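You operate a simulated robot arm through the tools that you are given. There is no shell and no other tool.

Carry out the task below with a simulated two-armed robot. There is one attempt and no reset: what you move stays moved.

JOB
Move the white plant and the cleaner bottle to the side table, then open the window.
Fine: turn its handle to free it; open it halfway or wider. Set down upright: pot plant, cleaner bottle.
Where things are to end (x, y in the base frame): pot plant within 60 mm of [1360, -1800]; cleaner bottle within 60 mm of [1470, -1740].

It is judged by the outcome, as a careful person would: the job done as asked, and still so three seconds after it is handed in. It fails if anything else is knocked over, pushed out of place, dropped, spilled or broken.

ROBOT AND FRAMES
Two 7-joint arms with two-finger parallel grippers on one trunk, on a base that moves. Base frame: it is fixed to the floor where the robot stands at the start and does not move with it; the origin is under the middle of the robot, x ahead of it, y to its left, z up. Readings come in mm, degrees, newtons and seconds.
The left shoulder is at the start at [50, 165, 1105], the right one opposite. With the tool pointing down near the work surface each hand reaches from about 220 to 700 mm from the robot's upright axis, wherever it stands, measured 20 degrees to its own side. Places, roughly: cleaner bottle [1000, -2250, 1000]; pot plant [1750, -2000, 1000]; side table [1500, -1800, 700]; window handle [1400, -2300, 1300]; window sash [1300, -2400, 1400]. Payload 3.91 kg a hand.
The tool frame of a hand sits at the grasp point between the pads (the TCP): z along the fingers, y along the line on which they close. The tips reach 30 mm beyond it. The gripper opens to 110 mm. The fingers are 20 mm wide and 10 mm thick; the gripper's body (48 by 112 mm) begins 55 mm behind the TCP.
Orientation is that of the tool frame in the base frame, as a unit quaternion [w, x, y, z]. With the fingers straight down and closing along the base's y, the tool's x points along the base's -x, its y along +y and its z along -z.

CONTROLS
- The arms move only by the tool nudge_tool. It takes "left_deltas", "right_deltas" or both (then of equal length, played together; a hand with none holds still); each is a list of rows, each a list of 7 numbers: the turn, a rotation vector about the base's x, y, z in degrees, then the shift along the base's x, y, z in cm, then the opening, from 0 (shut) to 1 (fully open). In form: [[ax, ay, az, dx, dy, dz, gripper], ...]. A call has 1 to 20 rows; each row shifts and turns the commanded pose from where the row before left it. A row lasts 0.2 s, in which the tool goes at most 50 mm and 8.6 degrees; a call with a longer step from one row to the next is refused whole, and so is a gripper value outside its range. Where a pose cannot be reached the arm comes as near as it can. A force on the tool above 40 N (or 10 N above the force at the start of the call, whichever is more), or a blocked arm, ends the call early, and 0.2 s more pass. Each finger travels about 45 mm/s and halts on what it meets, pressing with about 20 N; the grip force reading is that of the motor and also rises with nothing between the fingers. The clock runs only during rows and for 0.2 s after the last one: add rows that do not move to give the fingers time. It gives the time, the measured TCP pose, the force on the tool (base axes), the opening and the grip force at its end, in the units of the frame above (readings bear some noise), with the torque about the TCP (base axes, N m) and any sound that the robot's microphone picked up, and new pictures: "pictures" is both (left out), scene, wrist or none (wrist: the cameras of the hands that moved).
- Cameras (640 x 400 px; columns grow to the right, rows downward): "scene" is now at [119.8, -7.8, 1295.3]; the picture's right is [-0.09, -1.00, 0.00], its down [-0.50, 0.05, -0.87] and it looks along [0.86, -0.08, -0.50] (base axes); focal length 295 px, centre (320, 200). "left" rides on the left gripper at [72, -17, -103] in its tool frame; the picture's right is [0.23, 0.97, 0.00], its down [-0.76, 0.18, -0.62] and it looks along [-0.61, 0.14, 0.78] (tool axes); focal length 222 px, centre (320, 200). "right" rides on the right gripper at [72, 17, -103] in its tool frame; the picture's right is [-0.23, 0.97, 0.00], its down [-0.76, -0.18, -0.62] and it looks along [-0.61, -0.14, 0.78] (tool axes); focal length 222 px, centre (320, 200). There is no depth. A picture from a camera that has moved, and an enlarged one, comes with that camera's place and axes in the base frame and with its lens. The place of the scene camera against the robot may be out by one fixed shift of up to 12 mm in any direction.
- raise_lower(by): slides the trunk up (or, below 0, down) by that many mm; the arms and the scene camera ride with it, the base frame stays. It gives what a move gives, with no picture.
- roll_base(legs): drives the robot by 1 to 6 legs, each [ahead, left, turn to the left] in mm, mm and degrees, along the robot's own axes; the way and the turn of a leg run together, so that a leg with both is an arc; at most 1500 mm and 180 degrees a leg. The arms and the cameras ride along, it lands a little off, and it stops where it bumps. It gives what a move gives, and a new picture of the scene camera.
- pan_tilt(pan, tilt): turns the head with the scene camera to pan (to the left, within 80 degrees either way) and tilt (down, from -29 to 69), counted from straight ahead of the robot. It gives what a move gives, and a new picture of the scene camera.
- enlarge(camera, box): a new picture of the part [left, top, right, bottom] of that camera's present view, enlarged. The clock stands still meanwhile.
- close_job(): hands the job in; it is judged then, once.

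Places have to be worked out from the pictures, the camera data and where the tool is seen. Open the grippers and draw the arms clear of the work before you hand the job in, unless the task says otherwise.

The tools are called after "Request:" as a command line: name --argument value ..., lists and objects as JSON in quotes. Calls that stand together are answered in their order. nudge_tool: Moves the arms, as the interface text tells. Its arguments: {"type":"object","properties":{"left_deltas":{"type":"array","items":{"type":"array","items":{"type":"number"}}},"right_deltas":{"type":"array","items":{"type":"array","items":{"type":"number"}}},"pictures":{"type":"string","enum":["both","scene","wrist","none"]}},"required":[]} The other tools are called the same way: raise_lower (by) moves the trunk up or down; roll_base (legs) drives the base; pan_tilt (pan, tilt) turns the head that bears the scene camera; enlarge (camera, box) takes an enlarged picture of a part of a camera's view; close_job () hands the job in.

At the start:

```text
time_s: 0.0
left_tool_pos: [322.1, 139.8, 1091.9]
left_orientation: [0.0, -0.001, 1.0, -0.001]
left_force: [0.1, 0.1, 0.6]
left_wrist_torque: [0.01, 0.02, -0.02]
left_gripper_width: 109.9
left_finger_force: 0.1
right_tool_pos: [327.1, -132.4, 1104.4]
right_orientation: [0.0, 0.0, 1.0, 0.0]
right_force: [-0.2, 0.3, 0.2]
right_wrist_torque: [0.02, 0.03, 0.02]
right_gripper_width: 110.0
right_finger_force: 0.0
trunk travel left (down, up): [-325.0, 178.0]
robot x, y, heading: [-0.0, 0.5, 0.2]
head pan, tilt (commanded): [-5.4, 29.9]
```

scene: 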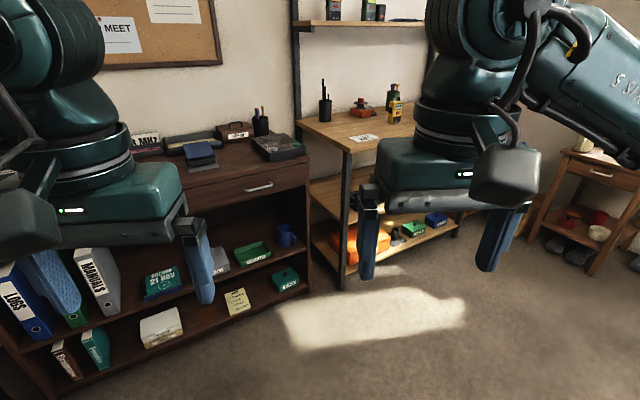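
right: 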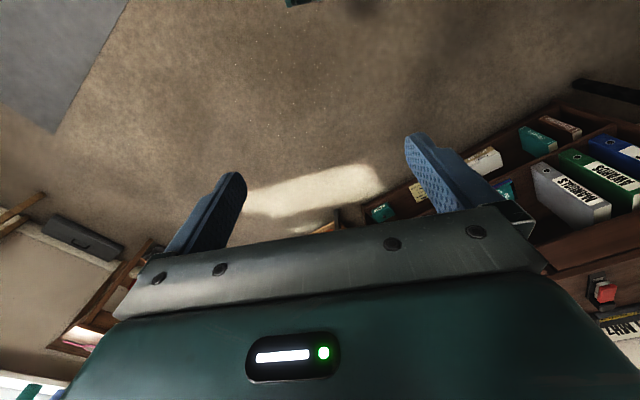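
left: 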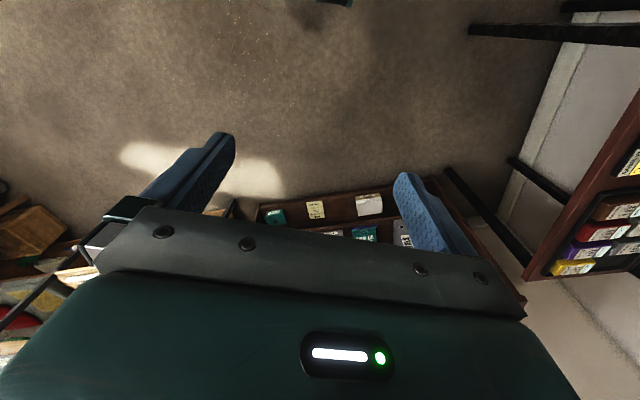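

The window, plant and side table lie to the robot's right, out of view. I turn the head to the right to look at them.

Request:
pan_tilt --pan -60 --tilt 10

```text
time_s: 1.2
left_tool_pos: [325.0, 139.1, 1091.8]
left_orientation: [0.001, 0.0, 1.0, -0.001]
left_force: [-0.2, 0.8, -0.5]
left_wrist_torque: [-0.04, 0.02, -0.03]
left_gripper_width: 109.9
left_finger_force: 0.1
right_tool_pos: [326.7, -133.0, 1105.7]
right_orientation: [0.0, 0.0, 1.0, 0.0]
right_force: [0.4, 0.6, -0.7]
right_wrist_torque: [-0.02, -0.01, 0.04]
right_gripper_width: 110.2
right_finger_force: 0.0
trunk travel left (down, up): [-325.0, 178.0]
robot x, y, heading: [-0.8, 1.4, 0.1]
head pan, tilt (commanded): [-60.0, 10.0]
camera scene: at [76.3, -79.8, 1327.5], right [-0.87, -0.5, 0.0], down [-0.09, 0.15, -0.98], along [0.49, -0.85, -0.17], focal length 295 px, centre (320, 200)
```

scene: 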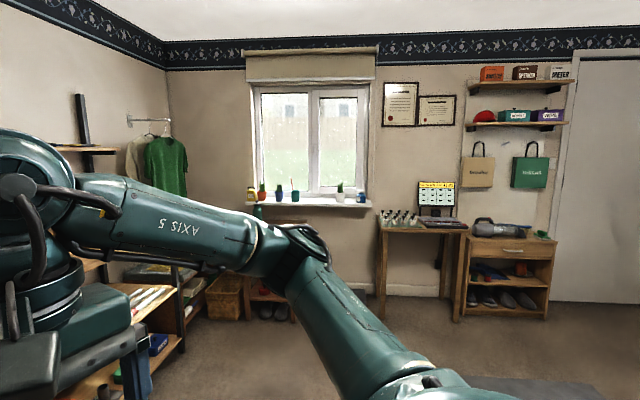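

The window with its sill of objects is ahead in this view. I enlarge it.

Request:
enlarge --camera "scene" --box '[230, 50, 390, 150]'

Request:
enlarge --camera "scene" --box '[230, 140, 390, 240]'

Request:
enlarge --camera "scene" --box '[180, 200, 500, 400]'

```text
4.00 times, centred on (310, 100) of scene
camera zoom: at [76.3, -79.8, 1327.5], right [-0.87, -0.5, 0.0], down [-0.09, 0.15, -0.98], along [0.49, -0.85, -0.17], focal length 1178 px, centre (360, 600)
```

zoom: 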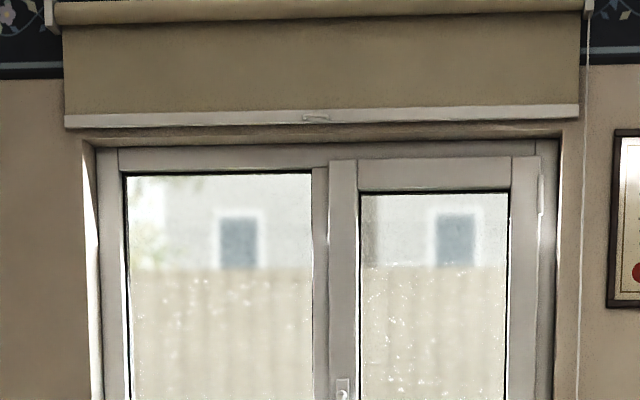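

```text
4.00 times, centred on (310, 190) of scene
camera zoom: at [76.3, -79.8, 1327.5], right [-0.87, -0.5, 0.0], down [-0.09, 0.15, -0.98], along [0.49, -0.85, -0.17], focal length 1178 px, centre (360, 240)
```

zoom: 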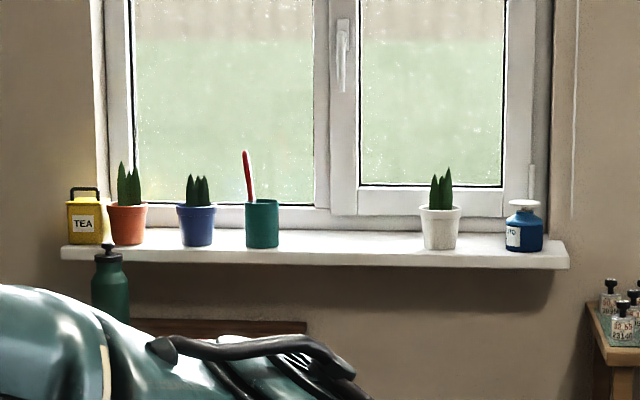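

```text
2.00 times, centred on (340, 300) of scene
camera zoom: at [76.3, -79.8, 1327.5], right [-0.87, -0.5, 0.0], down [-0.09, 0.15, -0.98], along [0.49, -0.85, -0.17], focal length 589 px, centre (280, 0)
```

zoom: 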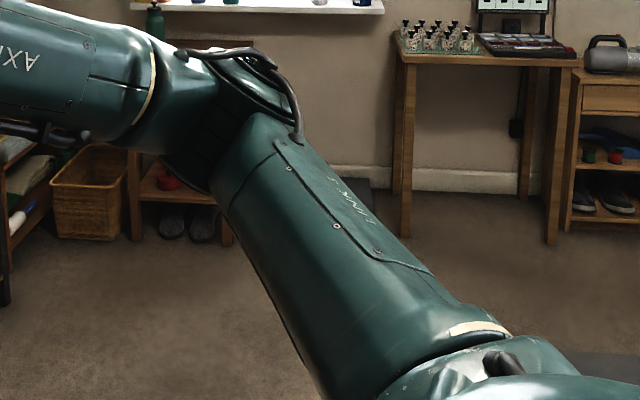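

The sill carries (left to right) a tea tin, an orange pot, a blue pot, a teal cup, the white pot plant and a blue bottle; the wall seems turned about 24° against the base axes, with the sash on the right half. I turn towards the window and drive part of the way for a closer look.

Request:
roll_base --legs '[[0, 0, -52], [1000, 0, 0], [0, 0, -13.7]]'

Request:
pan_tilt --pan 0 --tilt 18

```text
time_s: 9.6
left_tool_pos: [866.4, -1027.4, 1092.3]
left_orientation: [0.0, 0.548, 0.836, -0.001]
left_force: [0.2, 0.5, 0.2]
left_wrist_torque: [-0.01, 0.03, 0.01]
left_gripper_width: 109.9
left_finger_force: 0.1
right_tool_pos: [617.8, -1138.5, 1105.1]
right_orientation: [-0.001, 0.548, 0.837, 0.001]
right_force: [-0.1, -0.1, 0.3]
right_wrist_torque: [0.01, 0.0, 0.0]
right_gripper_width: 110.1
right_finger_force: 0.0
trunk travel left (down, up): [-325.0, 178.0]
robot x, y, heading: [609.8, -787.9, -66.0]
head pan, tilt (commanded): [-60.0, 10.0]
camera scene: at [565.6, -887.6, 1327.5], right [-0.8, 0.59, 0.0], down [0.1, 0.14, -0.98], along [-0.59, -0.79, -0.17], focal length 295 px, centre (320, 200)
```

scene: 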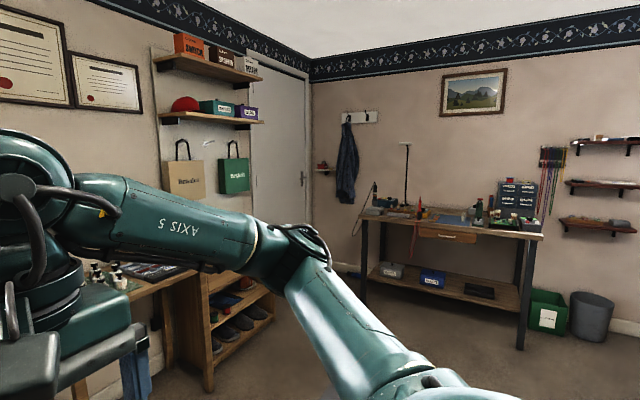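

```text
time_s: 10.9
left_tool_pos: [866.8, -1028.7, 1090.8]
left_orientation: [0.0, 0.548, 0.836, 0.0]
left_force: [0.1, 0.4, 0.7]
left_wrist_torque: [0.01, 0.03, 0.0]
left_gripper_width: 110.1
left_finger_force: 0.0
right_tool_pos: [616.7, -1139.4, 1106.3]
right_orientation: [0.0, 0.548, 0.837, 0.0]
right_force: [1.0, -0.7, 0.8]
right_wrist_torque: [0.02, 0.0, -0.03]
right_gripper_width: 110.0
right_finger_force: 0.0
trunk travel left (down, up): [-325.0, 178.0]
robot x, y, heading: [606.8, -788.7, -66.4]
head pan, tilt (commanded): [0.0, 18.0]
camera scene: at [658.2, -898.3, 1314.5], right [-0.92, -0.4, 0.0], down [-0.12, 0.28, -0.95], along [0.38, -0.87, -0.31], focal length 295 px, centre (320, 200)
```

scene: 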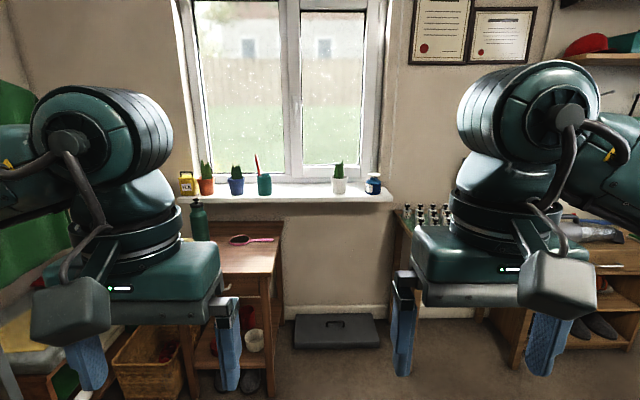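

The view now shows window, sill and side table (with a green bottle and a pink hairbrush). I enlarge the sill, window and table for measuring.

Request:
enlarge --camera "scene" --box '[170, 140, 290, 215]'

Request:
enlarge --camera "scene" --box '[280, 140, 400, 215]'

Request:
enlarge --camera "scene" --box '[160, 180, 400, 400]'

Request:
enlarge --camera "scene" --box '[260, 0, 420, 120]'

```text
5.33 times, centred on (230, 178) of scene
camera zoom: at [658.2, -898.3, 1314.5], right [-0.92, -0.4, 0.0], down [-0.12, 0.28, -0.95], along [0.38, -0.87, -0.31], focal length 1571 px, centre (800, 320)
```

zoom: 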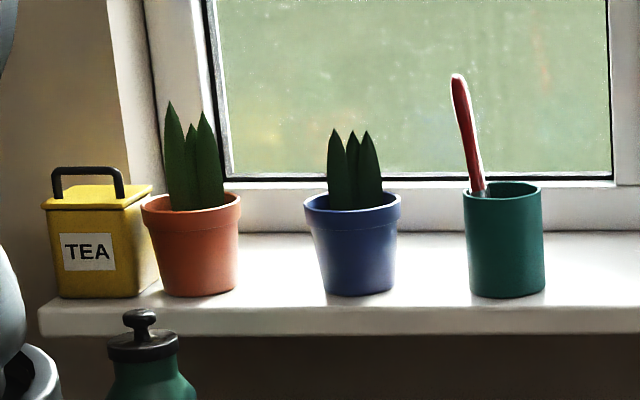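

```text
5.33 times, centred on (340, 178) of scene
camera zoom: at [658.2, -898.3, 1314.5], right [-0.92, -0.4, 0.0], down [-0.12, 0.28, -0.95], along [0.38, -0.87, -0.31], focal length 1571 px, centre (213, 320)
```

zoom: 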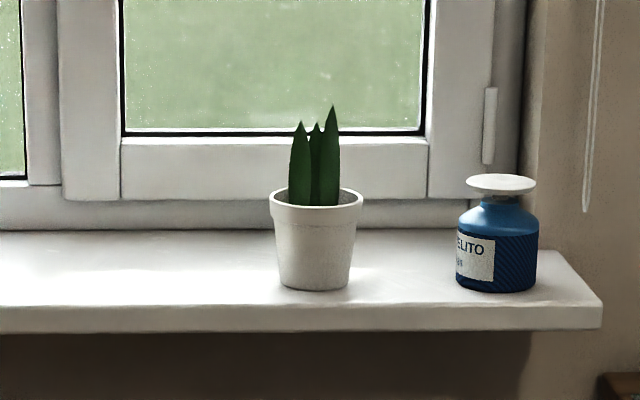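

```text
1.82 times, centred on (280, 290) of scene
camera zoom: at [658.2, -898.3, 1314.5], right [-0.92, -0.4, 0.0], down [-0.12, 0.28, -0.95], along [0.38, -0.87, -0.31], focal length 536 px, centre (393, 36)
```

zoom: 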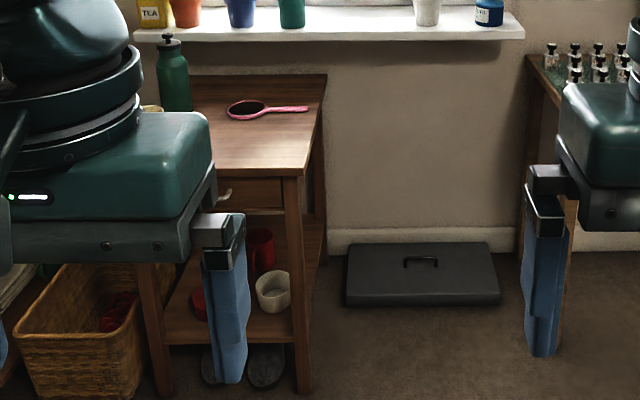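

```text
3.33 times, centred on (340, 60) of scene
camera zoom: at [658.2, -898.3, 1314.5], right [-0.92, -0.4, 0.0], down [-0.12, 0.28, -0.95], along [0.38, -0.87, -0.31], focal length 982 px, centre (253, 667)
```

zoom: 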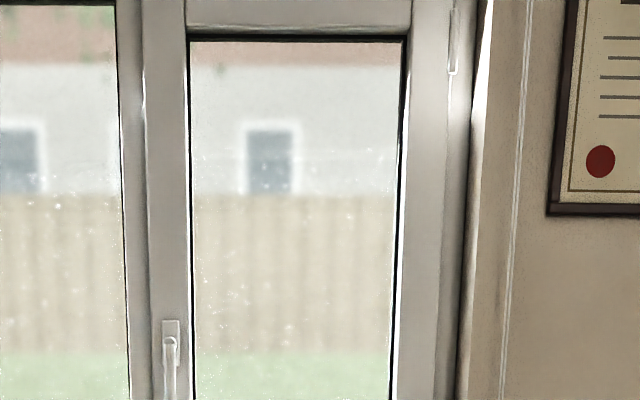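

Using both views I triangulate the sill top at z≈880, the white plant near (1153,-2279), the blue bottle near (990,-2346), the handle near (1437,-2357,1326), and the wall normal at heading about -65°. I drive closer in two steps, staying in front of the gap between side table and desk.

Request:
roll_base --legs '[[0, -210, 1.3], [500, 0, 0]]'

Request:
enlarge --camera "scene" --box '[200, 100, 440, 250]'

```text
time_s: 15.9
left_tool_pos: [879.9, -1567.1, 1090.9]
left_orientation: [0.0, 0.543, 0.84, -0.001]
left_force: [-0.1, -0.2, -0.2]
left_wrist_torque: [0.02, -0.01, 0.0]
left_gripper_width: 110.1
left_finger_force: 0.0
right_tool_pos: [631.4, -1681.4, 1105.4]
right_orientation: [-0.001, 0.543, 0.839, 0.0]
right_force: [-0.7, 1.0, -0.7]
right_wrist_torque: [0.0, -0.02, 0.0]
right_gripper_width: 110.0
right_finger_force: 0.0
trunk travel left (down, up): [-325.0, 178.0]
robot x, y, heading: [622.3, -1329.9, -65.9]
head pan, tilt (commanded): [0.0, 18.0]
camera scene: at [670.4, -1440.0, 1314.4], right [-0.91, -0.41, 0.0], down [-0.13, 0.28, -0.95], along [0.39, -0.87, -0.31], focal length 295 px, centre (320, 200)
```

scene: 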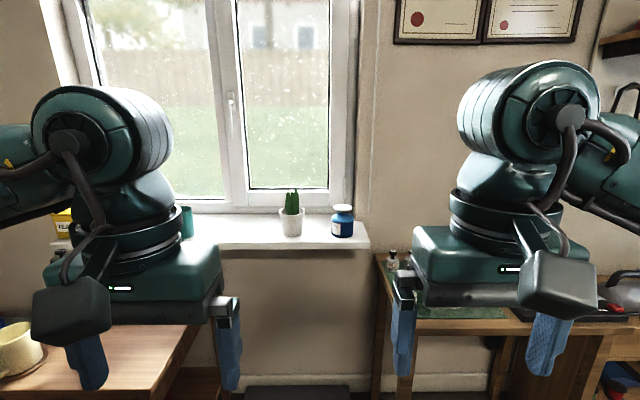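

```text
2.67 times, centred on (320, 175) of scene
camera zoom: at [670.4, -1440.0, 1314.4], right [-0.91, -0.41, 0.0], down [-0.13, 0.28, -0.95], along [0.39, -0.87, -0.31], focal length 786 px, centre (320, 267)
```

zoom: 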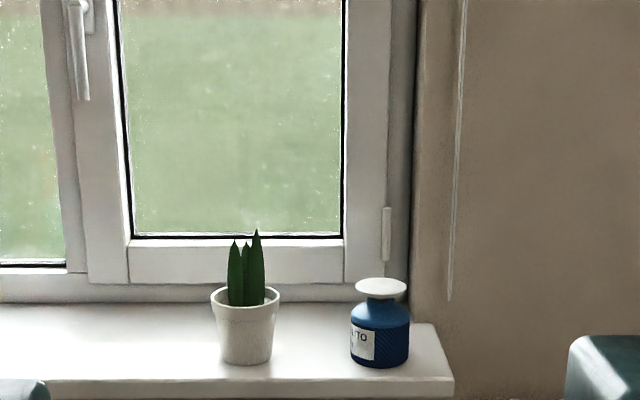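

From here I refine: plant axis ≈(1150,-2277), rim top z≈962, plant top ≈1051; bottle axis ≈(992,-2346), cap top ≈978; sill 880. I drive to about 620 mm from them.

Request:
roll_base --legs '[[455, 0, 0.8]]'

Request:
pan_tilt --pan 0 --tilt 32

```text
time_s: 18.7
left_tool_pos: [1065.9, -1987.5, 1091.0]
left_orientation: [0.0, 0.545, 0.839, 0.0]
left_force: [-0.3, 0.4, 0.0]
left_wrist_torque: [0.0, -0.05, 0.02]
left_gripper_width: 109.9
left_finger_force: 0.0
right_tool_pos: [816.9, -2100.3, 1105.1]
right_orientation: [0.001, 0.546, 0.838, 0.0]
right_force: [-0.2, -0.4, -1.1]
right_wrist_torque: [0.03, 0.02, -0.02]
right_gripper_width: 110.2
right_finger_force: 0.0
trunk travel left (down, up): [-325.0, 178.0]
robot x, y, heading: [809.1, -1744.4, -66.0]
head pan, tilt (commanded): [0.0, 18.0]
camera scene: at [856.4, -1859.6, 1314.4], right [-0.91, -0.4, 0.0], down [-0.12, 0.28, -0.95], along [0.38, -0.87, -0.31], focal length 295 px, centre (320, 200)
```

scene: 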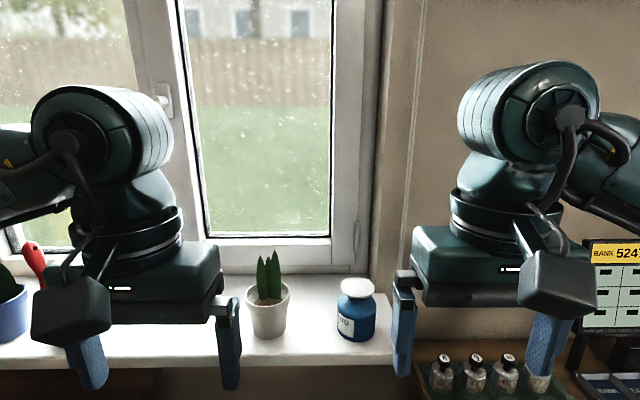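

```text
time_s: 19.4
left_tool_pos: [1063.9, -1988.5, 1091.2]
left_orientation: [0.0, 0.545, 0.838, -0.001]
left_force: [-0.1, 0.5, -0.5]
left_wrist_torque: [0.01, 0.02, 0.0]
left_gripper_width: 109.9
left_finger_force: 0.0
right_tool_pos: [817.2, -2100.5, 1104.8]
right_orientation: [0.0, 0.546, 0.838, -0.001]
right_force: [0.2, 0.5, 0.7]
right_wrist_torque: [-0.01, -0.02, 0.0]
right_gripper_width: 110.2
right_finger_force: 0.2
trunk travel left (down, up): [-325.0, 178.0]
robot x, y, heading: [806.3, -1746.1, -65.9]
head pan, tilt (commanded): [0.0, 32.0]
camera scene: at [854.7, -1855.8, 1292.1], right [-0.91, -0.4, 0.0], down [-0.21, 0.48, -0.85], along [0.34, -0.78, -0.53], focal length 295 px, centre (320, 200)
```

scene: 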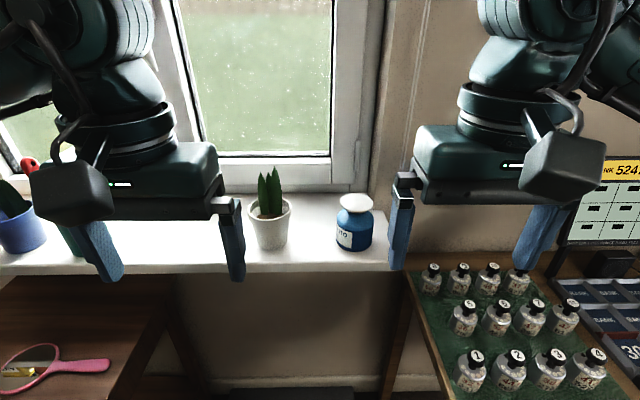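

Camera projection of the left finger agrees with the picture to a few pixels. I enlarge to re-measure plant and bottle from this close viewpoint.

Request:
enlarge --camera "scene" --box '[200, 150, 400, 275]'

Request:
enlarge --camera "left" --box '[0, 0, 640, 400]'

Request:
enlarge --camera "right" --box '[0, 0, 640, 400]'

```text
3.20 times, centred on (300, 212) of scene
camera zoom: at [854.7, -1855.8, 1292.1], right [-0.91, -0.4, 0.0], down [-0.21, 0.48, -0.85], along [0.34, -0.78, -0.53], focal length 943 px, centre (384, 160)
```

zoom: 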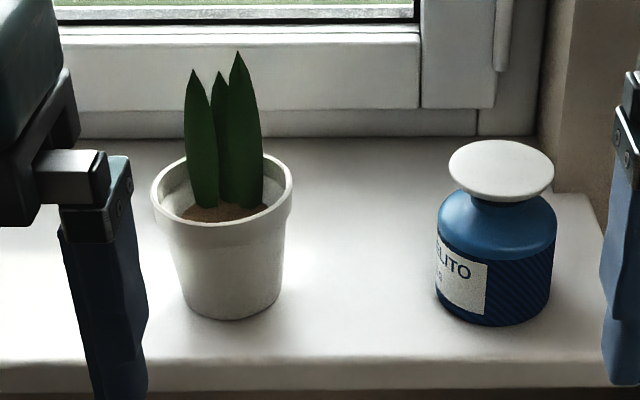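

```text
1.00 times, centred on (320, 200) of left (not enlarged: the box is as wide or as high as the picture)
camera zoom: at [1020.3, -1928.6, 1195.3], right [0.8, 0.6, 0.0], down [0.47, -0.62, 0.62], along [0.37, -0.5, -0.78], focal length 222 px, centre (320, 200)
```

zoom: 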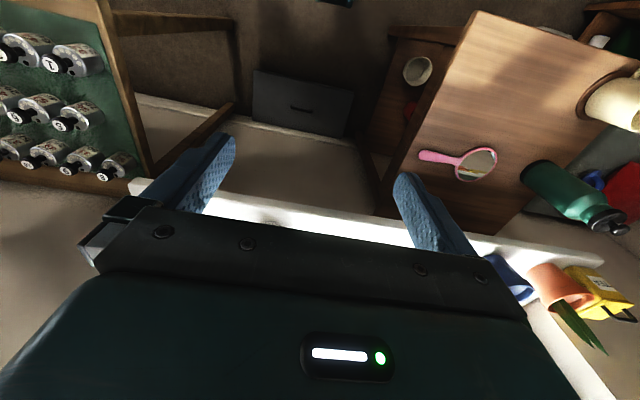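

```text
1.00 times, centred on (320, 200) of right (not enlarged: the box is as wide or as high as the picture)
camera zoom: at [802.2, -2026.8, 1208.7], right [0.98, 0.19, 0.0], down [0.15, -0.77, 0.62], along [0.12, -0.61, -0.78], focal length 222 px, centre (320, 200)
```

zoom: 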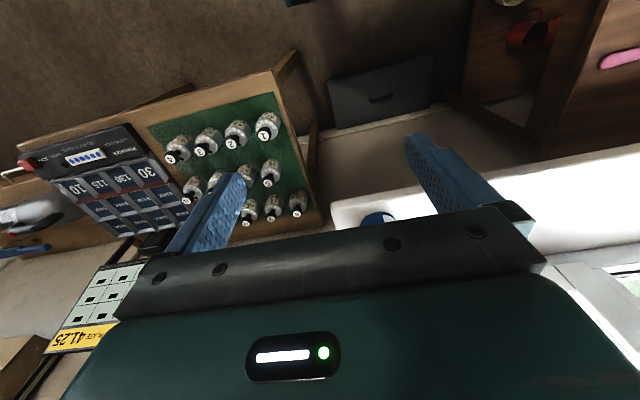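

The near view gives plant ≈(1152,-2267) and bottle around (990,-2340); I will refine by bringing the hands near. First the right hand goes above the bottle with fingers well over its cap (tips ≈1030, cap ≈978).

Request:
nudge_tool --right_deltas '[[0, 0, 0, 2.0, -2.9, -0.6, 1], [0, 0, 0, 2.0, -2.9, -0.6, 1], [0, 0, 0, 2.0, -2.9, -0.6, 1], [0, 0, 0, 2.0, -2.9, -0.6, 1], [0, 0, 0, 2.0, -2.9, -0.6, 1], [0, 0, 0, 2.0, -2.9, -0.6, 1], [0, 0, 0, 2.0, -2.9, -0.6, 1], [0, 0, 0, 2.0, -2.9, -0.3, 1], [0, 0, 0, 0, 0, 0, 1]]'

Request:
enlarge --camera "scene" --box '[240, 100, 480, 250]'

```text
time_s: 21.4
left_tool_pos: [1064.2, -1987.8, 1092.5]
left_orientation: [0.001, 0.545, 0.838, -0.001]
left_force: [0.1, 0.6, -0.5]
left_wrist_torque: [0.01, 0.0, 0.02]
left_gripper_width: 110.0
left_finger_force: 0.0
right_tool_pos: [974.7, -2333.1, 1058.5]
right_orientation: [0.001, 0.546, 0.838, 0.0]
right_force: [-0.3, 0.1, 0.0]
right_wrist_torque: [0.03, 0.01, -0.02]
right_gripper_width: 110.4
right_finger_force: 0.0
trunk travel left (down, up): [-325.0, 178.0]
robot x, y, heading: [803.9, -1747.3, -66.2]
head pan, tilt (commanded): [0.0, 32.0]
camera scene: at [854.4, -1855.9, 1292.0], right [-0.91, -0.4, 0.0], down [-0.21, 0.48, -0.85], along [0.34, -0.78, -0.53], focal length 295 px, centre (320, 200)
camera right: at [959.4, -2259.2, 1162.2], right [0.98, 0.19, 0.0], down [0.15, -0.77, 0.62], along [0.12, -0.61, -0.78], focal length 222 px, centre (320, 200)
```

scene: 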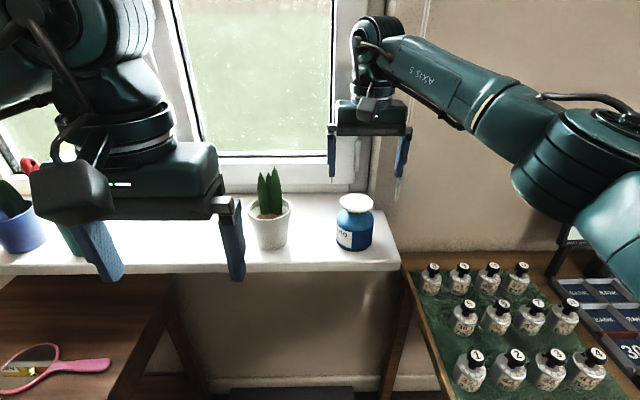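
right: 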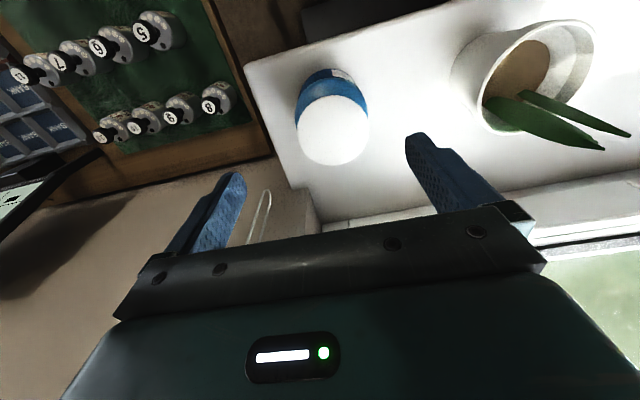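

```text
2.67 times, centred on (360, 175) of scene
camera zoom: at [854.4, -1855.9, 1292.0], right [-0.91, -0.4, 0.0], down [-0.21, 0.48, -0.85], along [0.34, -0.78, -0.53], focal length 786 px, centre (213, 267)
```

zoom: 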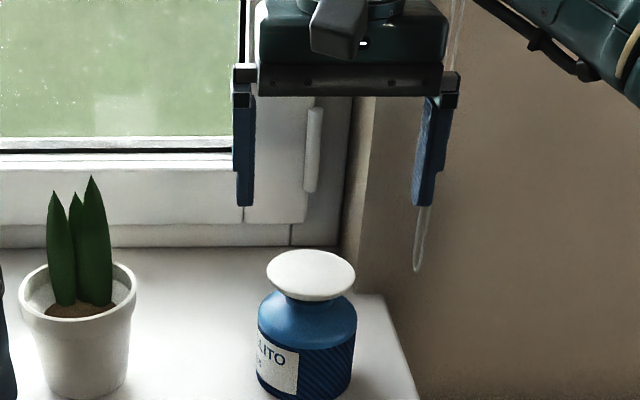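

Comparing the finger tips with their projected places shows the scene camera sits about 12 mm lower than stated, so the sill is nearer z≈868 and the bottle axis ≈(987,-2331), cap top ≈967. I enlarge the wrist picture for a better fix on pot and bottle.

Request:
enlarge --camera "right" --box '[240, 0, 640, 200]'

```text
1.60 times, centred on (440, 100) of right
camera zoom: at [959.4, -2259.2, 1162.2], right [0.98, 0.19, 0.0], down [0.15, -0.77, 0.62], along [0.12, -0.61, -0.78], focal length 355 px, centre (128, 360)
```

zoom: 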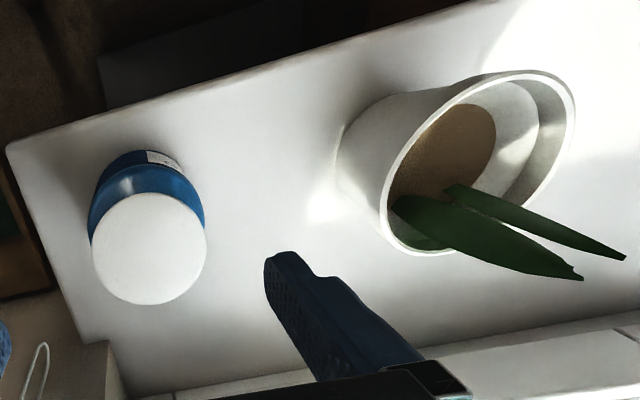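

The two cameras now agree: bottle axis ≈(987,-2331.5), cap top ≈967; pot axis ≈(1149,-2262), rim ≈950. I centre the right hand over the bottle and come partway down.

Request:
nudge_tool --right_deltas '[[0, 0, 0, 1.2, 0.2, 0, 1], [0, 0, 0, 0, 0, -2.0, 1], [0, 0, 0, 0, 0, -2.0, 1], [0, 0, 0, 0, 0, -1.5, 1], [0, 0, 0, 0, 0, 0, 1]]'

Request:
enlarge --camera "scene" --box '[280, 120, 440, 270]'

```text
time_s: 22.6
left_tool_pos: [1064.9, -1987.4, 1091.2]
left_orientation: [-0.001, 0.546, 0.838, 0.0]
left_force: [0.3, 0.1, 0.7]
left_wrist_torque: [0.05, -0.01, 0.01]
left_gripper_width: 110.1
left_finger_force: 0.1
right_tool_pos: [988.7, -2331.1, 1005.6]
right_orientation: [0.0, 0.546, 0.838, 0.0]
right_force: [-0.9, 0.4, -0.4]
right_wrist_torque: [0.0, -0.01, -0.01]
right_gripper_width: 110.0
right_finger_force: 0.0
trunk travel left (down, up): [-325.0, 178.0]
robot x, y, heading: [803.5, -1747.7, -66.2]
head pan, tilt (commanded): [0.0, 32.0]
camera scene: at [854.7, -1855.8, 1292.0], right [-0.91, -0.4, 0.0], down [-0.21, 0.48, -0.85], along [0.34, -0.78, -0.53], focal length 295 px, centre (320, 200)
camera right: at [973.7, -2258.0, 1108.9], right [0.98, 0.19, 0.0], down [0.14, -0.77, 0.62], along [0.12, -0.61, -0.78], focal length 222 px, centre (320, 200)
```

scene: 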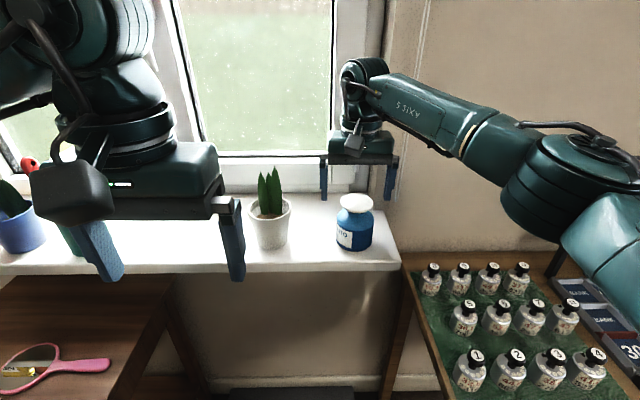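
right: 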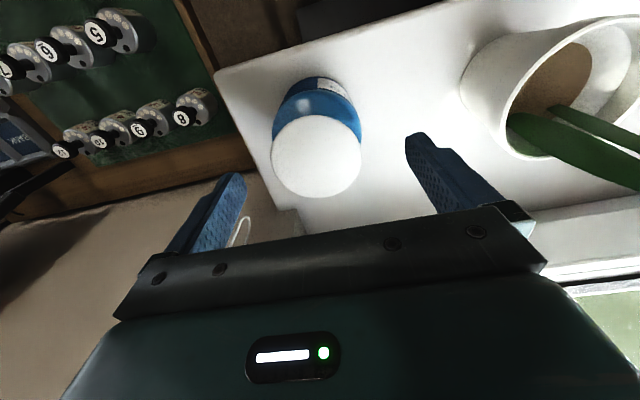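

```text
2.67 times, centred on (360, 195) of scene
camera zoom: at [854.7, -1855.8, 1292.0], right [-0.91, -0.4, 0.0], down [-0.21, 0.48, -0.85], along [0.34, -0.78, -0.53], focal length 786 px, centre (213, 213)
```

zoom: 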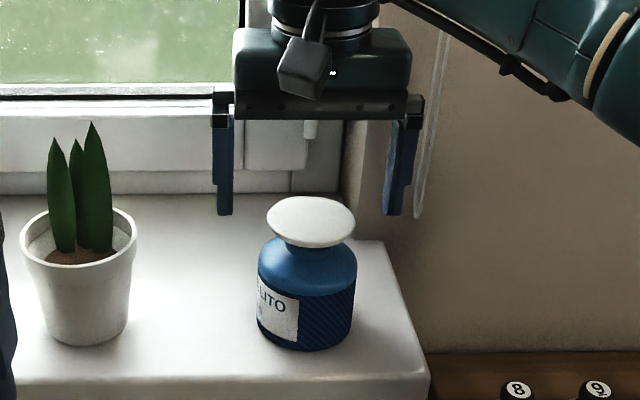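

The bottle cap lies at (985,-2332), within 4 mm of the hand's axis, and the fingers straddle it. I go down to z≈921 so the palm stays just over the cap.

Request:
nudge_tool --right_deltas '[[0, 0, 0, -0.3, 0, -2.0, 1], [0, 0, 0, 0, 0, -2.0, 1], [0, 0, 0, 0, 0, -2.0, 1], [0, 0, 0, 0, 0, -1.6, 1], [0, 0, 0, 0, 0, -0.8, 1], [0, 0, 0, 0, 0, 0, 1]]'

Request:
enlarge --camera "scene" --box '[280, 120, 440, 270]'

```text
time_s: 24.1
left_tool_pos: [1064.5, -1987.1, 1091.0]
left_orientation: [-0.001, 0.545, 0.838, 0.0]
left_force: [-0.6, 0.2, 0.7]
left_wrist_torque: [-0.01, -0.01, -0.04]
left_gripper_width: 110.2
left_finger_force: 0.1
right_tool_pos: [983.5, -2331.1, 920.2]
right_orientation: [0.0, 0.546, 0.838, 0.0]
right_force: [-0.3, -0.7, 0.8]
right_wrist_torque: [0.02, -0.01, -0.01]
right_gripper_width: 110.1
right_finger_force: 0.1
trunk travel left (down, up): [-325.0, 178.0]
robot x, y, heading: [805.9, -1744.7, -65.8]
head pan, tilt (commanded): [0.0, 32.0]
camera scene: at [854.7, -1855.8, 1292.0], right [-0.91, -0.4, 0.0], down [-0.21, 0.48, -0.85], along [0.34, -0.78, -0.53], focal length 295 px, centre (320, 200)
camera right: at [970.1, -2257.2, 1024.4], right [0.98, 0.19, 0.0], down [0.15, -0.77, 0.62], along [0.12, -0.61, -0.78], focal length 222 px, centre (320, 200)
```

scene: 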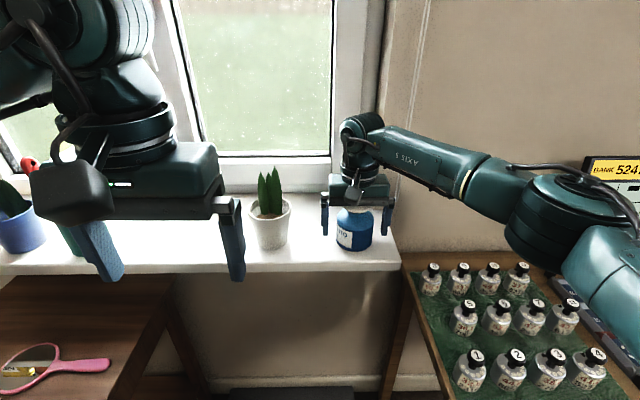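
right: 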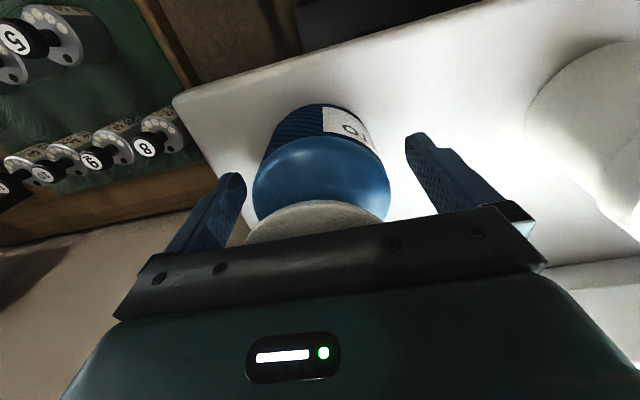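

```text
2.67 times, centred on (360, 195) of scene
camera zoom: at [854.7, -1855.8, 1292.0], right [-0.91, -0.4, 0.0], down [-0.21, 0.48, -0.85], along [0.34, -0.78, -0.53], focal length 786 px, centre (213, 213)
```

zoom: 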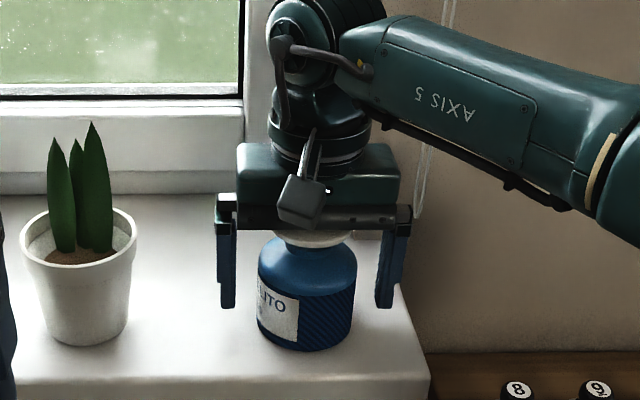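

The fingers straddle the bottle with no contact force. I close the right gripper on it.

Request:
nudge_tool --right_deltas '[[0, 0, 0, 0, 0, 0, 0.6], [0, 0, 0, 0, 0, 0, 0.5], [0, 0, 0, 0, 0, 0, 0.4], [0, 0, 0, 0, 0, 0, 0.4], [0, 0, 0, 0, 0, 0, 0.4]]' --pictures "wrist"

```text
time_s: 25.2
left_tool_pos: [1064.6, -1988.7, 1091.5]
left_orientation: [-0.001, 0.545, 0.839, -0.001]
left_force: [0.4, -0.1, -0.4]
left_wrist_torque: [-0.01, 0.0, -0.02]
left_gripper_width: 110.1
left_finger_force: 0.0
right_tool_pos: [984.0, -2330.6, 920.4]
right_orientation: [0.0, 0.546, 0.838, 0.0]
right_force: [-1.1, 0.1, 0.1]
right_wrist_torque: [-0.06, 0.09, -0.03]
right_gripper_width: 75.0
right_finger_force: 20.2
trunk travel left (down, up): [-325.0, 178.0]
robot x, y, heading: [807.3, -1745.7, -66.2]
head pan, tilt (commanded): [0.0, 32.0]
camera right: at [970.0, -2257.3, 1024.6], right [0.98, 0.19, 0.0], down [0.15, -0.77, 0.62], along [0.12, -0.61, -0.78], focal length 222 px, centre (320, 200)
```

right: 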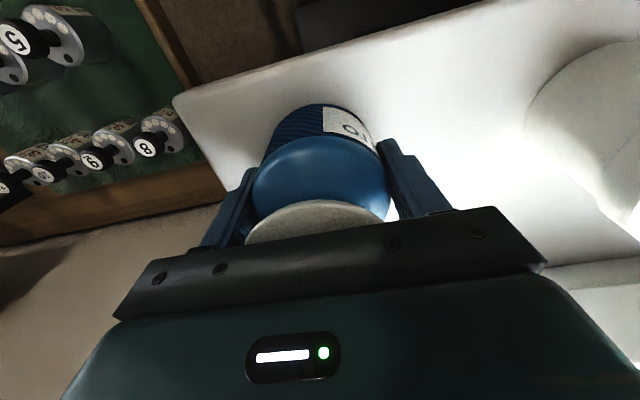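

The bottle is held (75 mm, 20 N). I lift it straight up and draw it back towards the robot, clear of the sill.

Request:
nudge_tool --right_deltas '[[0, 0, 0, 0, 0, 1.0, 0.4], [0, 0, 0, 0, 0, 2.0, 0.4], [0, 0, 0, 0, 0, 3.0, 0.4], [0, 0, 0, 0, 0, 3.0, 0.4], [0, 0, 0, 0, 0, 3.0, 0.4], [0, 0, 0, -1.0, 2.2, 1.0, 0.4], [0, 0, 0, -1.6, 3.2, 0, 0.4], [0, 0, 0, -1.8, 3.2, 0, 0.4], [0, 0, 0, -1.9, 3.2, 0, 0.4], [0, 0, 0, -1.9, 3.0, 0, 0.4], [0, 0, 0, -1.9, 2.6, 0, 0.4], [0, 0, 0, -1.0, 1.0, 0, 0.4], [0, 0, 0, 0, 0, 0, 0.4]]'

```text
time_s: 28.1
left_tool_pos: [1065.7, -1989.5, 1092.1]
left_orientation: [-0.001, 0.545, 0.838, -0.001]
left_force: [-0.3, -0.1, -0.2]
left_wrist_torque: [0.0, 0.0, -0.02]
left_gripper_width: 110.1
left_finger_force: 0.0
right_tool_pos: [875.9, -2146.3, 1051.1]
right_orientation: [0.0, 0.546, 0.838, -0.001]
right_force: [-0.2, -0.3, -3.6]
right_wrist_torque: [0.02, 0.04, 0.0]
right_gripper_width: 74.9
right_finger_force: 20.4
trunk travel left (down, up): [-325.0, 178.0]
robot x, y, heading: [805.0, -1745.4, -66.4]
head pan, tilt (commanded): [0.0, 32.0]
camera scene: at [854.8, -1856.0, 1292.0], right [-0.91, -0.4, 0.0], down [-0.21, 0.48, -0.85], along [0.34, -0.78, -0.53], focal length 295 px, centre (320, 200)
camera right: at [860.5, -2073.5, 1154.1], right [0.98, 0.18, 0.0], down [0.14, -0.77, 0.62], along [0.12, -0.61, -0.78], focal length 222 px, centre (320, 200)
```

scene: 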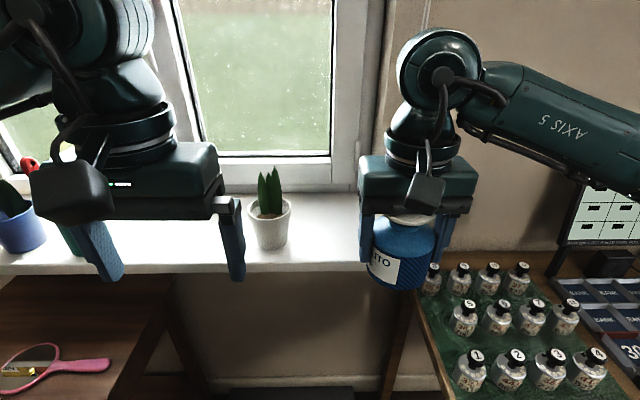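
right: 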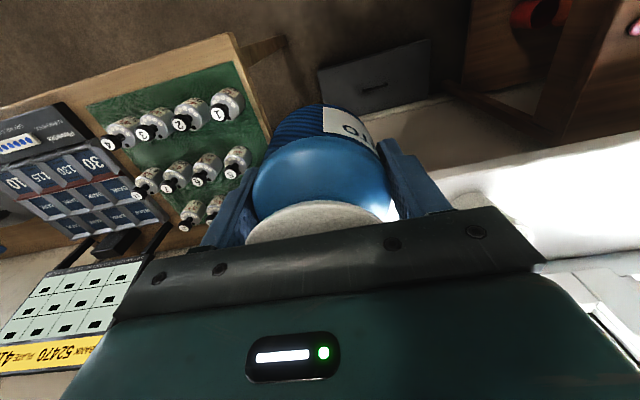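

The bottle hangs securely in the right hand (about 0.4 kg). Now the left hand: I pitch its fingers forward to 40° below horizontal while moving to a pre-grasp spot about 170 mm in front of the pot.

Request:
nudge_tool --left_deltas '[[-6.52, -2.91, 0, 0.2, -1.7, -1.3, 1], [-6.52, -2.91, 0, 0.2, -1.7, -1.3, 1], [-6.52, -2.91, 0, 0.2, -1.7, -1.3, 1], [-6.52, -2.91, 0, 0.2, -1.7, -1.3, 1], [-6.52, -2.91, 0, 0.2, -1.7, -1.3, 1], [-6.52, -2.91, 0, 0.2, -1.7, -1.3, 1], [-6.52, -2.91, 0, 0.2, -1.7, -1.3, 1], [0, 0, 0, 0, 0, 0, 1]]'

```text
time_s: 29.9
left_tool_pos: [1080.9, -2105.2, 1001.1]
left_orientation: [0.354, 0.495, 0.759, -0.23]
left_force: [0.3, 0.3, 0.3]
left_wrist_torque: [0.04, 0.0, 0.03]
left_gripper_width: 110.3
left_finger_force: 0.2
right_tool_pos: [875.2, -2146.7, 1051.0]
right_orientation: [-0.001, 0.546, 0.838, 0.001]
right_force: [0.3, 0.6, -3.3]
right_wrist_torque: [0.0, 0.04, 0.01]
right_gripper_width: 74.5
right_finger_force: 20.0
trunk travel left (down, up): [-325.0, 178.0]
robot x, y, heading: [803.3, -1748.5, -66.5]
head pan, tilt (commanded): [0.0, 32.0]
camera scene: at [854.8, -1856.0, 1292.0], right [-0.91, -0.4, 0.0], down [-0.21, 0.48, -0.85], along [0.34, -0.78, -0.53], focal length 295 px, centre (320, 200)
camera left: at [1014.4, -1997.7, 1012.4], right [0.83, 0.53, -0.17], down [0.17, 0.06, 0.98], along [0.53, -0.85, -0.04], focal length 222 px, centre (320, 200)
```

scene: 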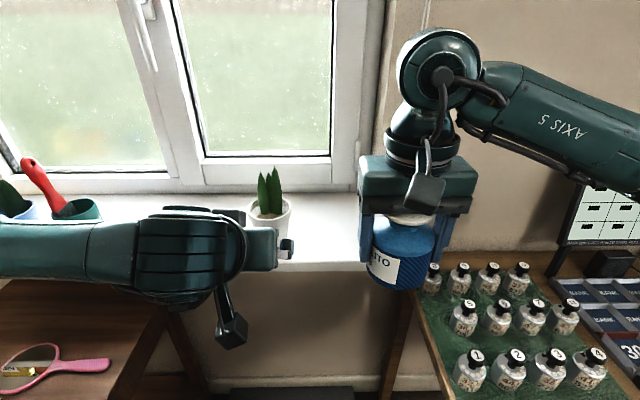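
left: 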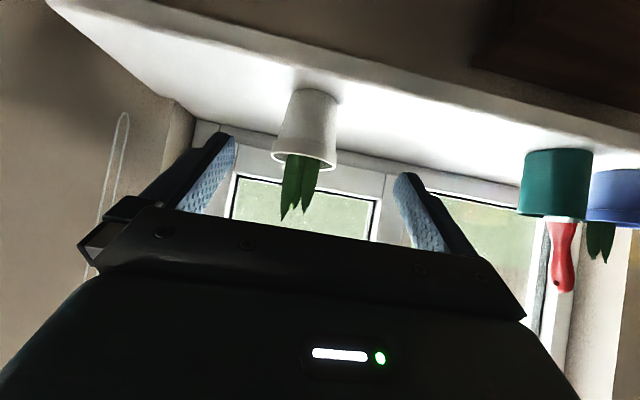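

The left hand is pitched as planned (40° below horizontal) and the pot shows between the fingers. I enlarge the wrist view to check lateral alignment.

Request:
enlarge --camera "left" --box '[200, 60, 440, 210]'

Request:
enlarge --camera "scene" --box '[180, 140, 340, 240]'

```text
2.67 times, centred on (320, 135) of left
camera zoom: at [1014.4, -1997.7, 1012.4], right [0.83, 0.53, -0.17], down [0.17, 0.06, 0.98], along [0.53, -0.85, -0.04], focal length 592 px, centre (320, 373)
```

zoom: 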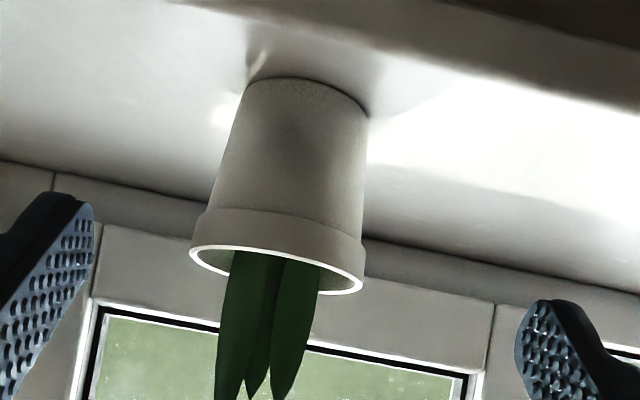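

```text
4.00 times, centred on (260, 190) of scene
camera zoom: at [854.8, -1856.0, 1292.0], right [-0.91, -0.4, 0.0], down [-0.21, 0.48, -0.85], along [0.34, -0.78, -0.53], focal length 1178 px, centre (560, 240)
```

zoom: 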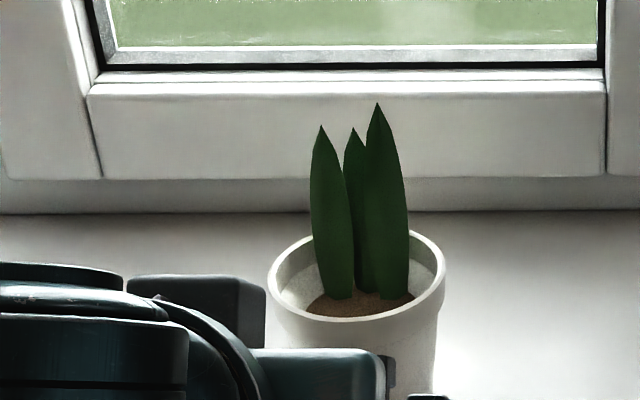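

The pot sits about 5 mm to the right of the hand's centre plane. I correct for that and approach most of the way, planning the TCP 18 mm short of the pot axis so the rim stays clear of the palm.

Request:
nudge_tool --left_deltas '[[0, 0, 0, 1.18, -2.89, -1.57, 1], [0, 0, 0, 1.18, -2.89, -1.57, 1], [0, 0, 0, 1.18, -2.89, -1.57, 1], [0, 0, 0, 0, 0, 0, 1]]'

Request:
enlarge --camera "left" --box '[160, 0, 480, 200]'

```text
time_s: 30.9
left_tool_pos: [1112.7, -2192.7, 952.0]
left_orientation: [0.354, 0.495, 0.759, -0.23]
left_force: [-0.1, -0.4, -0.6]
left_wrist_torque: [-0.01, 0.02, -0.04]
left_gripper_width: 110.1
left_finger_force: 0.1
right_tool_pos: [876.7, -2146.0, 1050.4]
right_orientation: [0.0, 0.546, 0.838, 0.0]
right_force: [0.4, 1.2, -3.8]
right_wrist_torque: [0.02, -0.02, 0.02]
right_gripper_width: 74.8
right_finger_force: 19.7
trunk travel left (down, up): [-325.0, 178.0]
robot x, y, heading: [808.5, -1750.0, -66.3]
head pan, tilt (commanded): [0.0, 32.0]
camera scene: at [854.8, -1856.0, 1292.0], right [-0.91, -0.4, 0.0], down [-0.21, 0.48, -0.85], along [0.34, -0.78, -0.53], focal length 295 px, centre (320, 200)
camera left: at [1047.4, -2084.3, 963.0], right [0.83, 0.53, -0.17], down [0.17, 0.06, 0.98], along [0.53, -0.85, -0.04], focal length 222 px, centre (320, 200)
```

scene: 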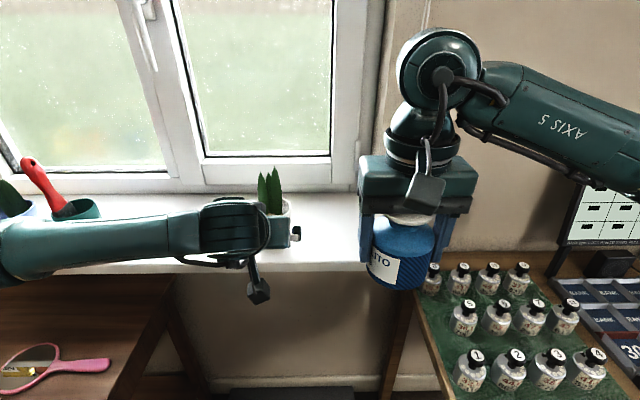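
left: 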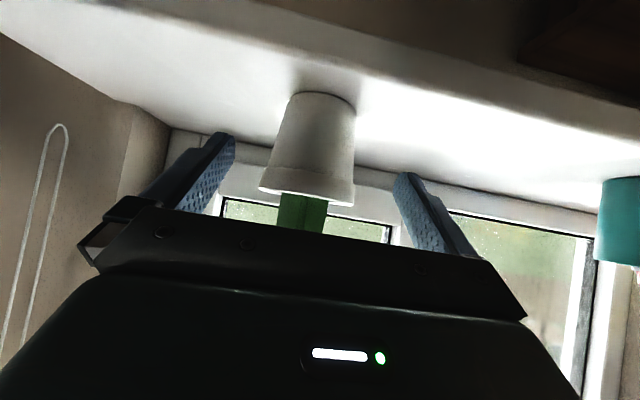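

```text
2.00 times, centred on (320, 100) of left
camera zoom: at [1047.4, -2084.3, 963.0], right [0.83, 0.53, -0.17], down [0.17, 0.06, 0.98], along [0.53, -0.85, -0.04], focal length 444 px, centre (320, 400)
```

zoom: 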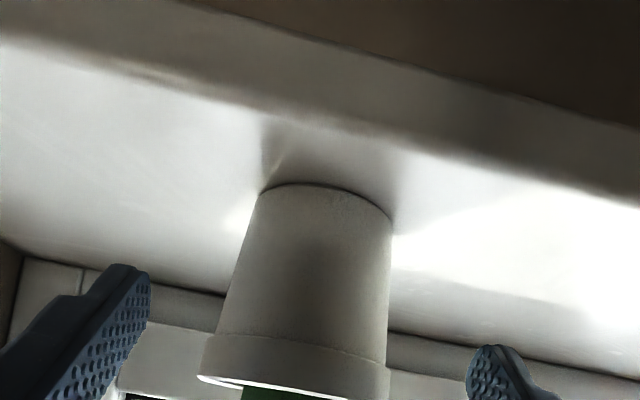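

Now the pot is centred between the fingers (offset under 1 mm). I finish the approach.

Request:
nudge_tool --left_deltas '[[0, 0, 0, 0.9, -2.0, -1.0, 1], [0, 0, 0, 0.9, -2.0, -1.0, 1], [0, 0, 0, 0.8, -1.9, -1.0, 1], [0, 0, 0, 0, 0, 0, 1]]'

Request:
enlarge --camera "scene" --box '[180, 140, 340, 240]'

```text
time_s: 31.9
left_tool_pos: [1142.7, -2251.3, 922.2]
left_orientation: [0.354, 0.496, 0.759, -0.229]
left_force: [0.2, 0.1, 0.1]
left_wrist_torque: [0.04, 0.0, 0.04]
left_gripper_width: 110.1
left_finger_force: 0.0
right_tool_pos: [875.3, -2147.2, 1050.6]
right_orientation: [0.0, 0.546, 0.838, -0.001]
right_force: [0.0, 0.0, -2.8]
right_wrist_torque: [0.0, 0.03, 0.02]
right_gripper_width: 74.8
right_finger_force: 20.3
trunk travel left (down, up): [-325.0, 178.0]
robot x, y, heading: [807.9, -1749.6, -66.1]
head pan, tilt (commanded): [0.0, 32.0]
camera scene: at [854.8, -1856.0, 1292.0], right [-0.91, -0.4, 0.0], down [-0.21, 0.48, -0.85], along [0.34, -0.78, -0.53], focal length 295 px, centre (320, 200)
camera left: at [1074.9, -2143.3, 932.6], right [0.83, 0.53, -0.17], down [0.17, 0.06, 0.98], along [0.53, -0.85, -0.04], focal length 222 px, centre (320, 200)
```

scene: 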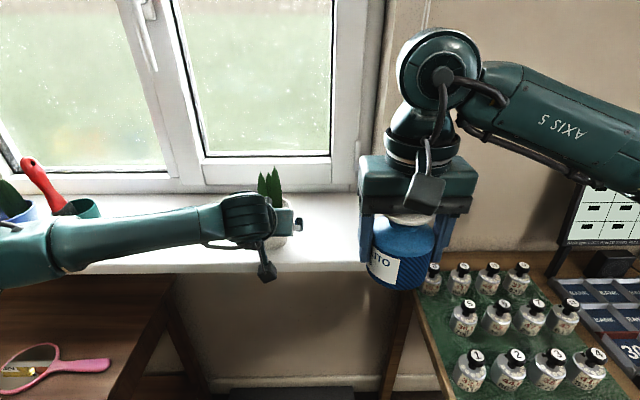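
left: 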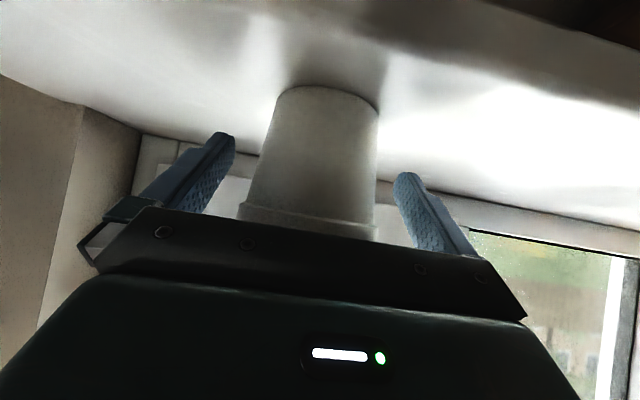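

```text
4.00 times, centred on (260, 190) of scene
camera zoom: at [854.8, -1856.0, 1292.0], right [-0.91, -0.4, 0.0], down [-0.21, 0.48, -0.85], along [0.34, -0.78, -0.53], focal length 1178 px, centre (560, 240)
```

zoom: 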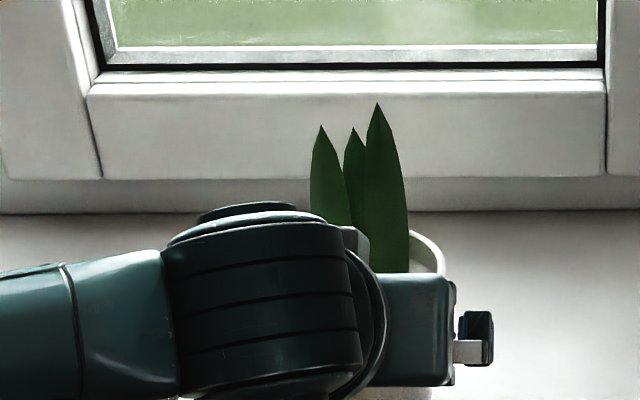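

Fingers straddle the pot with no contact. I close the left gripper on it.

Request:
nudge_tool --left_deltas '[[0, 0, 0, 0, 0, 0, 0.7], [0, 0, 0, 0, 0, 0, 0.6], [0, 0, 0, 0, 0, 0, 0.5], [0, 0, 0, 0, 0, 0, 0.4], [0, 0, 0, 0, 0, 0, 0.4], [0, 0, 0, 0, 0, 0, 0.4]]' --pictures "wrist"

```text
time_s: 33.2
left_tool_pos: [1141.1, -2252.0, 920.7]
left_orientation: [0.354, 0.496, 0.759, -0.23]
left_force: [-1.9, -0.2, 0.3]
left_wrist_torque: [-0.03, 0.07, -0.04]
left_gripper_width: 76.0
left_finger_force: 20.0
right_tool_pos: [874.6, -2146.9, 1050.5]
right_orientation: [0.0, 0.546, 0.838, 0.001]
right_force: [0.2, 0.3, -3.5]
right_wrist_torque: [0.0, -0.01, -0.01]
right_gripper_width: 75.1
right_finger_force: 20.3
trunk travel left (down, up): [-325.0, 178.0]
robot x, y, heading: [805.1, -1749.1, -66.3]
head pan, tilt (commanded): [0.0, 32.0]
camera left: at [1074.7, -2143.2, 932.8], right [0.83, 0.53, -0.17], down [0.17, 0.06, 0.98], along [0.53, -0.85, -0.04], focal length 222 px, centre (320, 200)
```

left: 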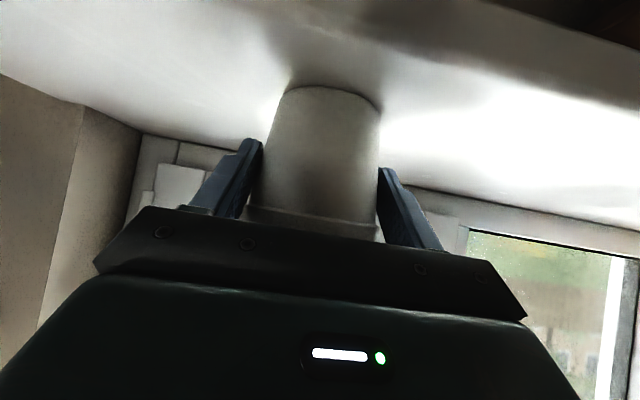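

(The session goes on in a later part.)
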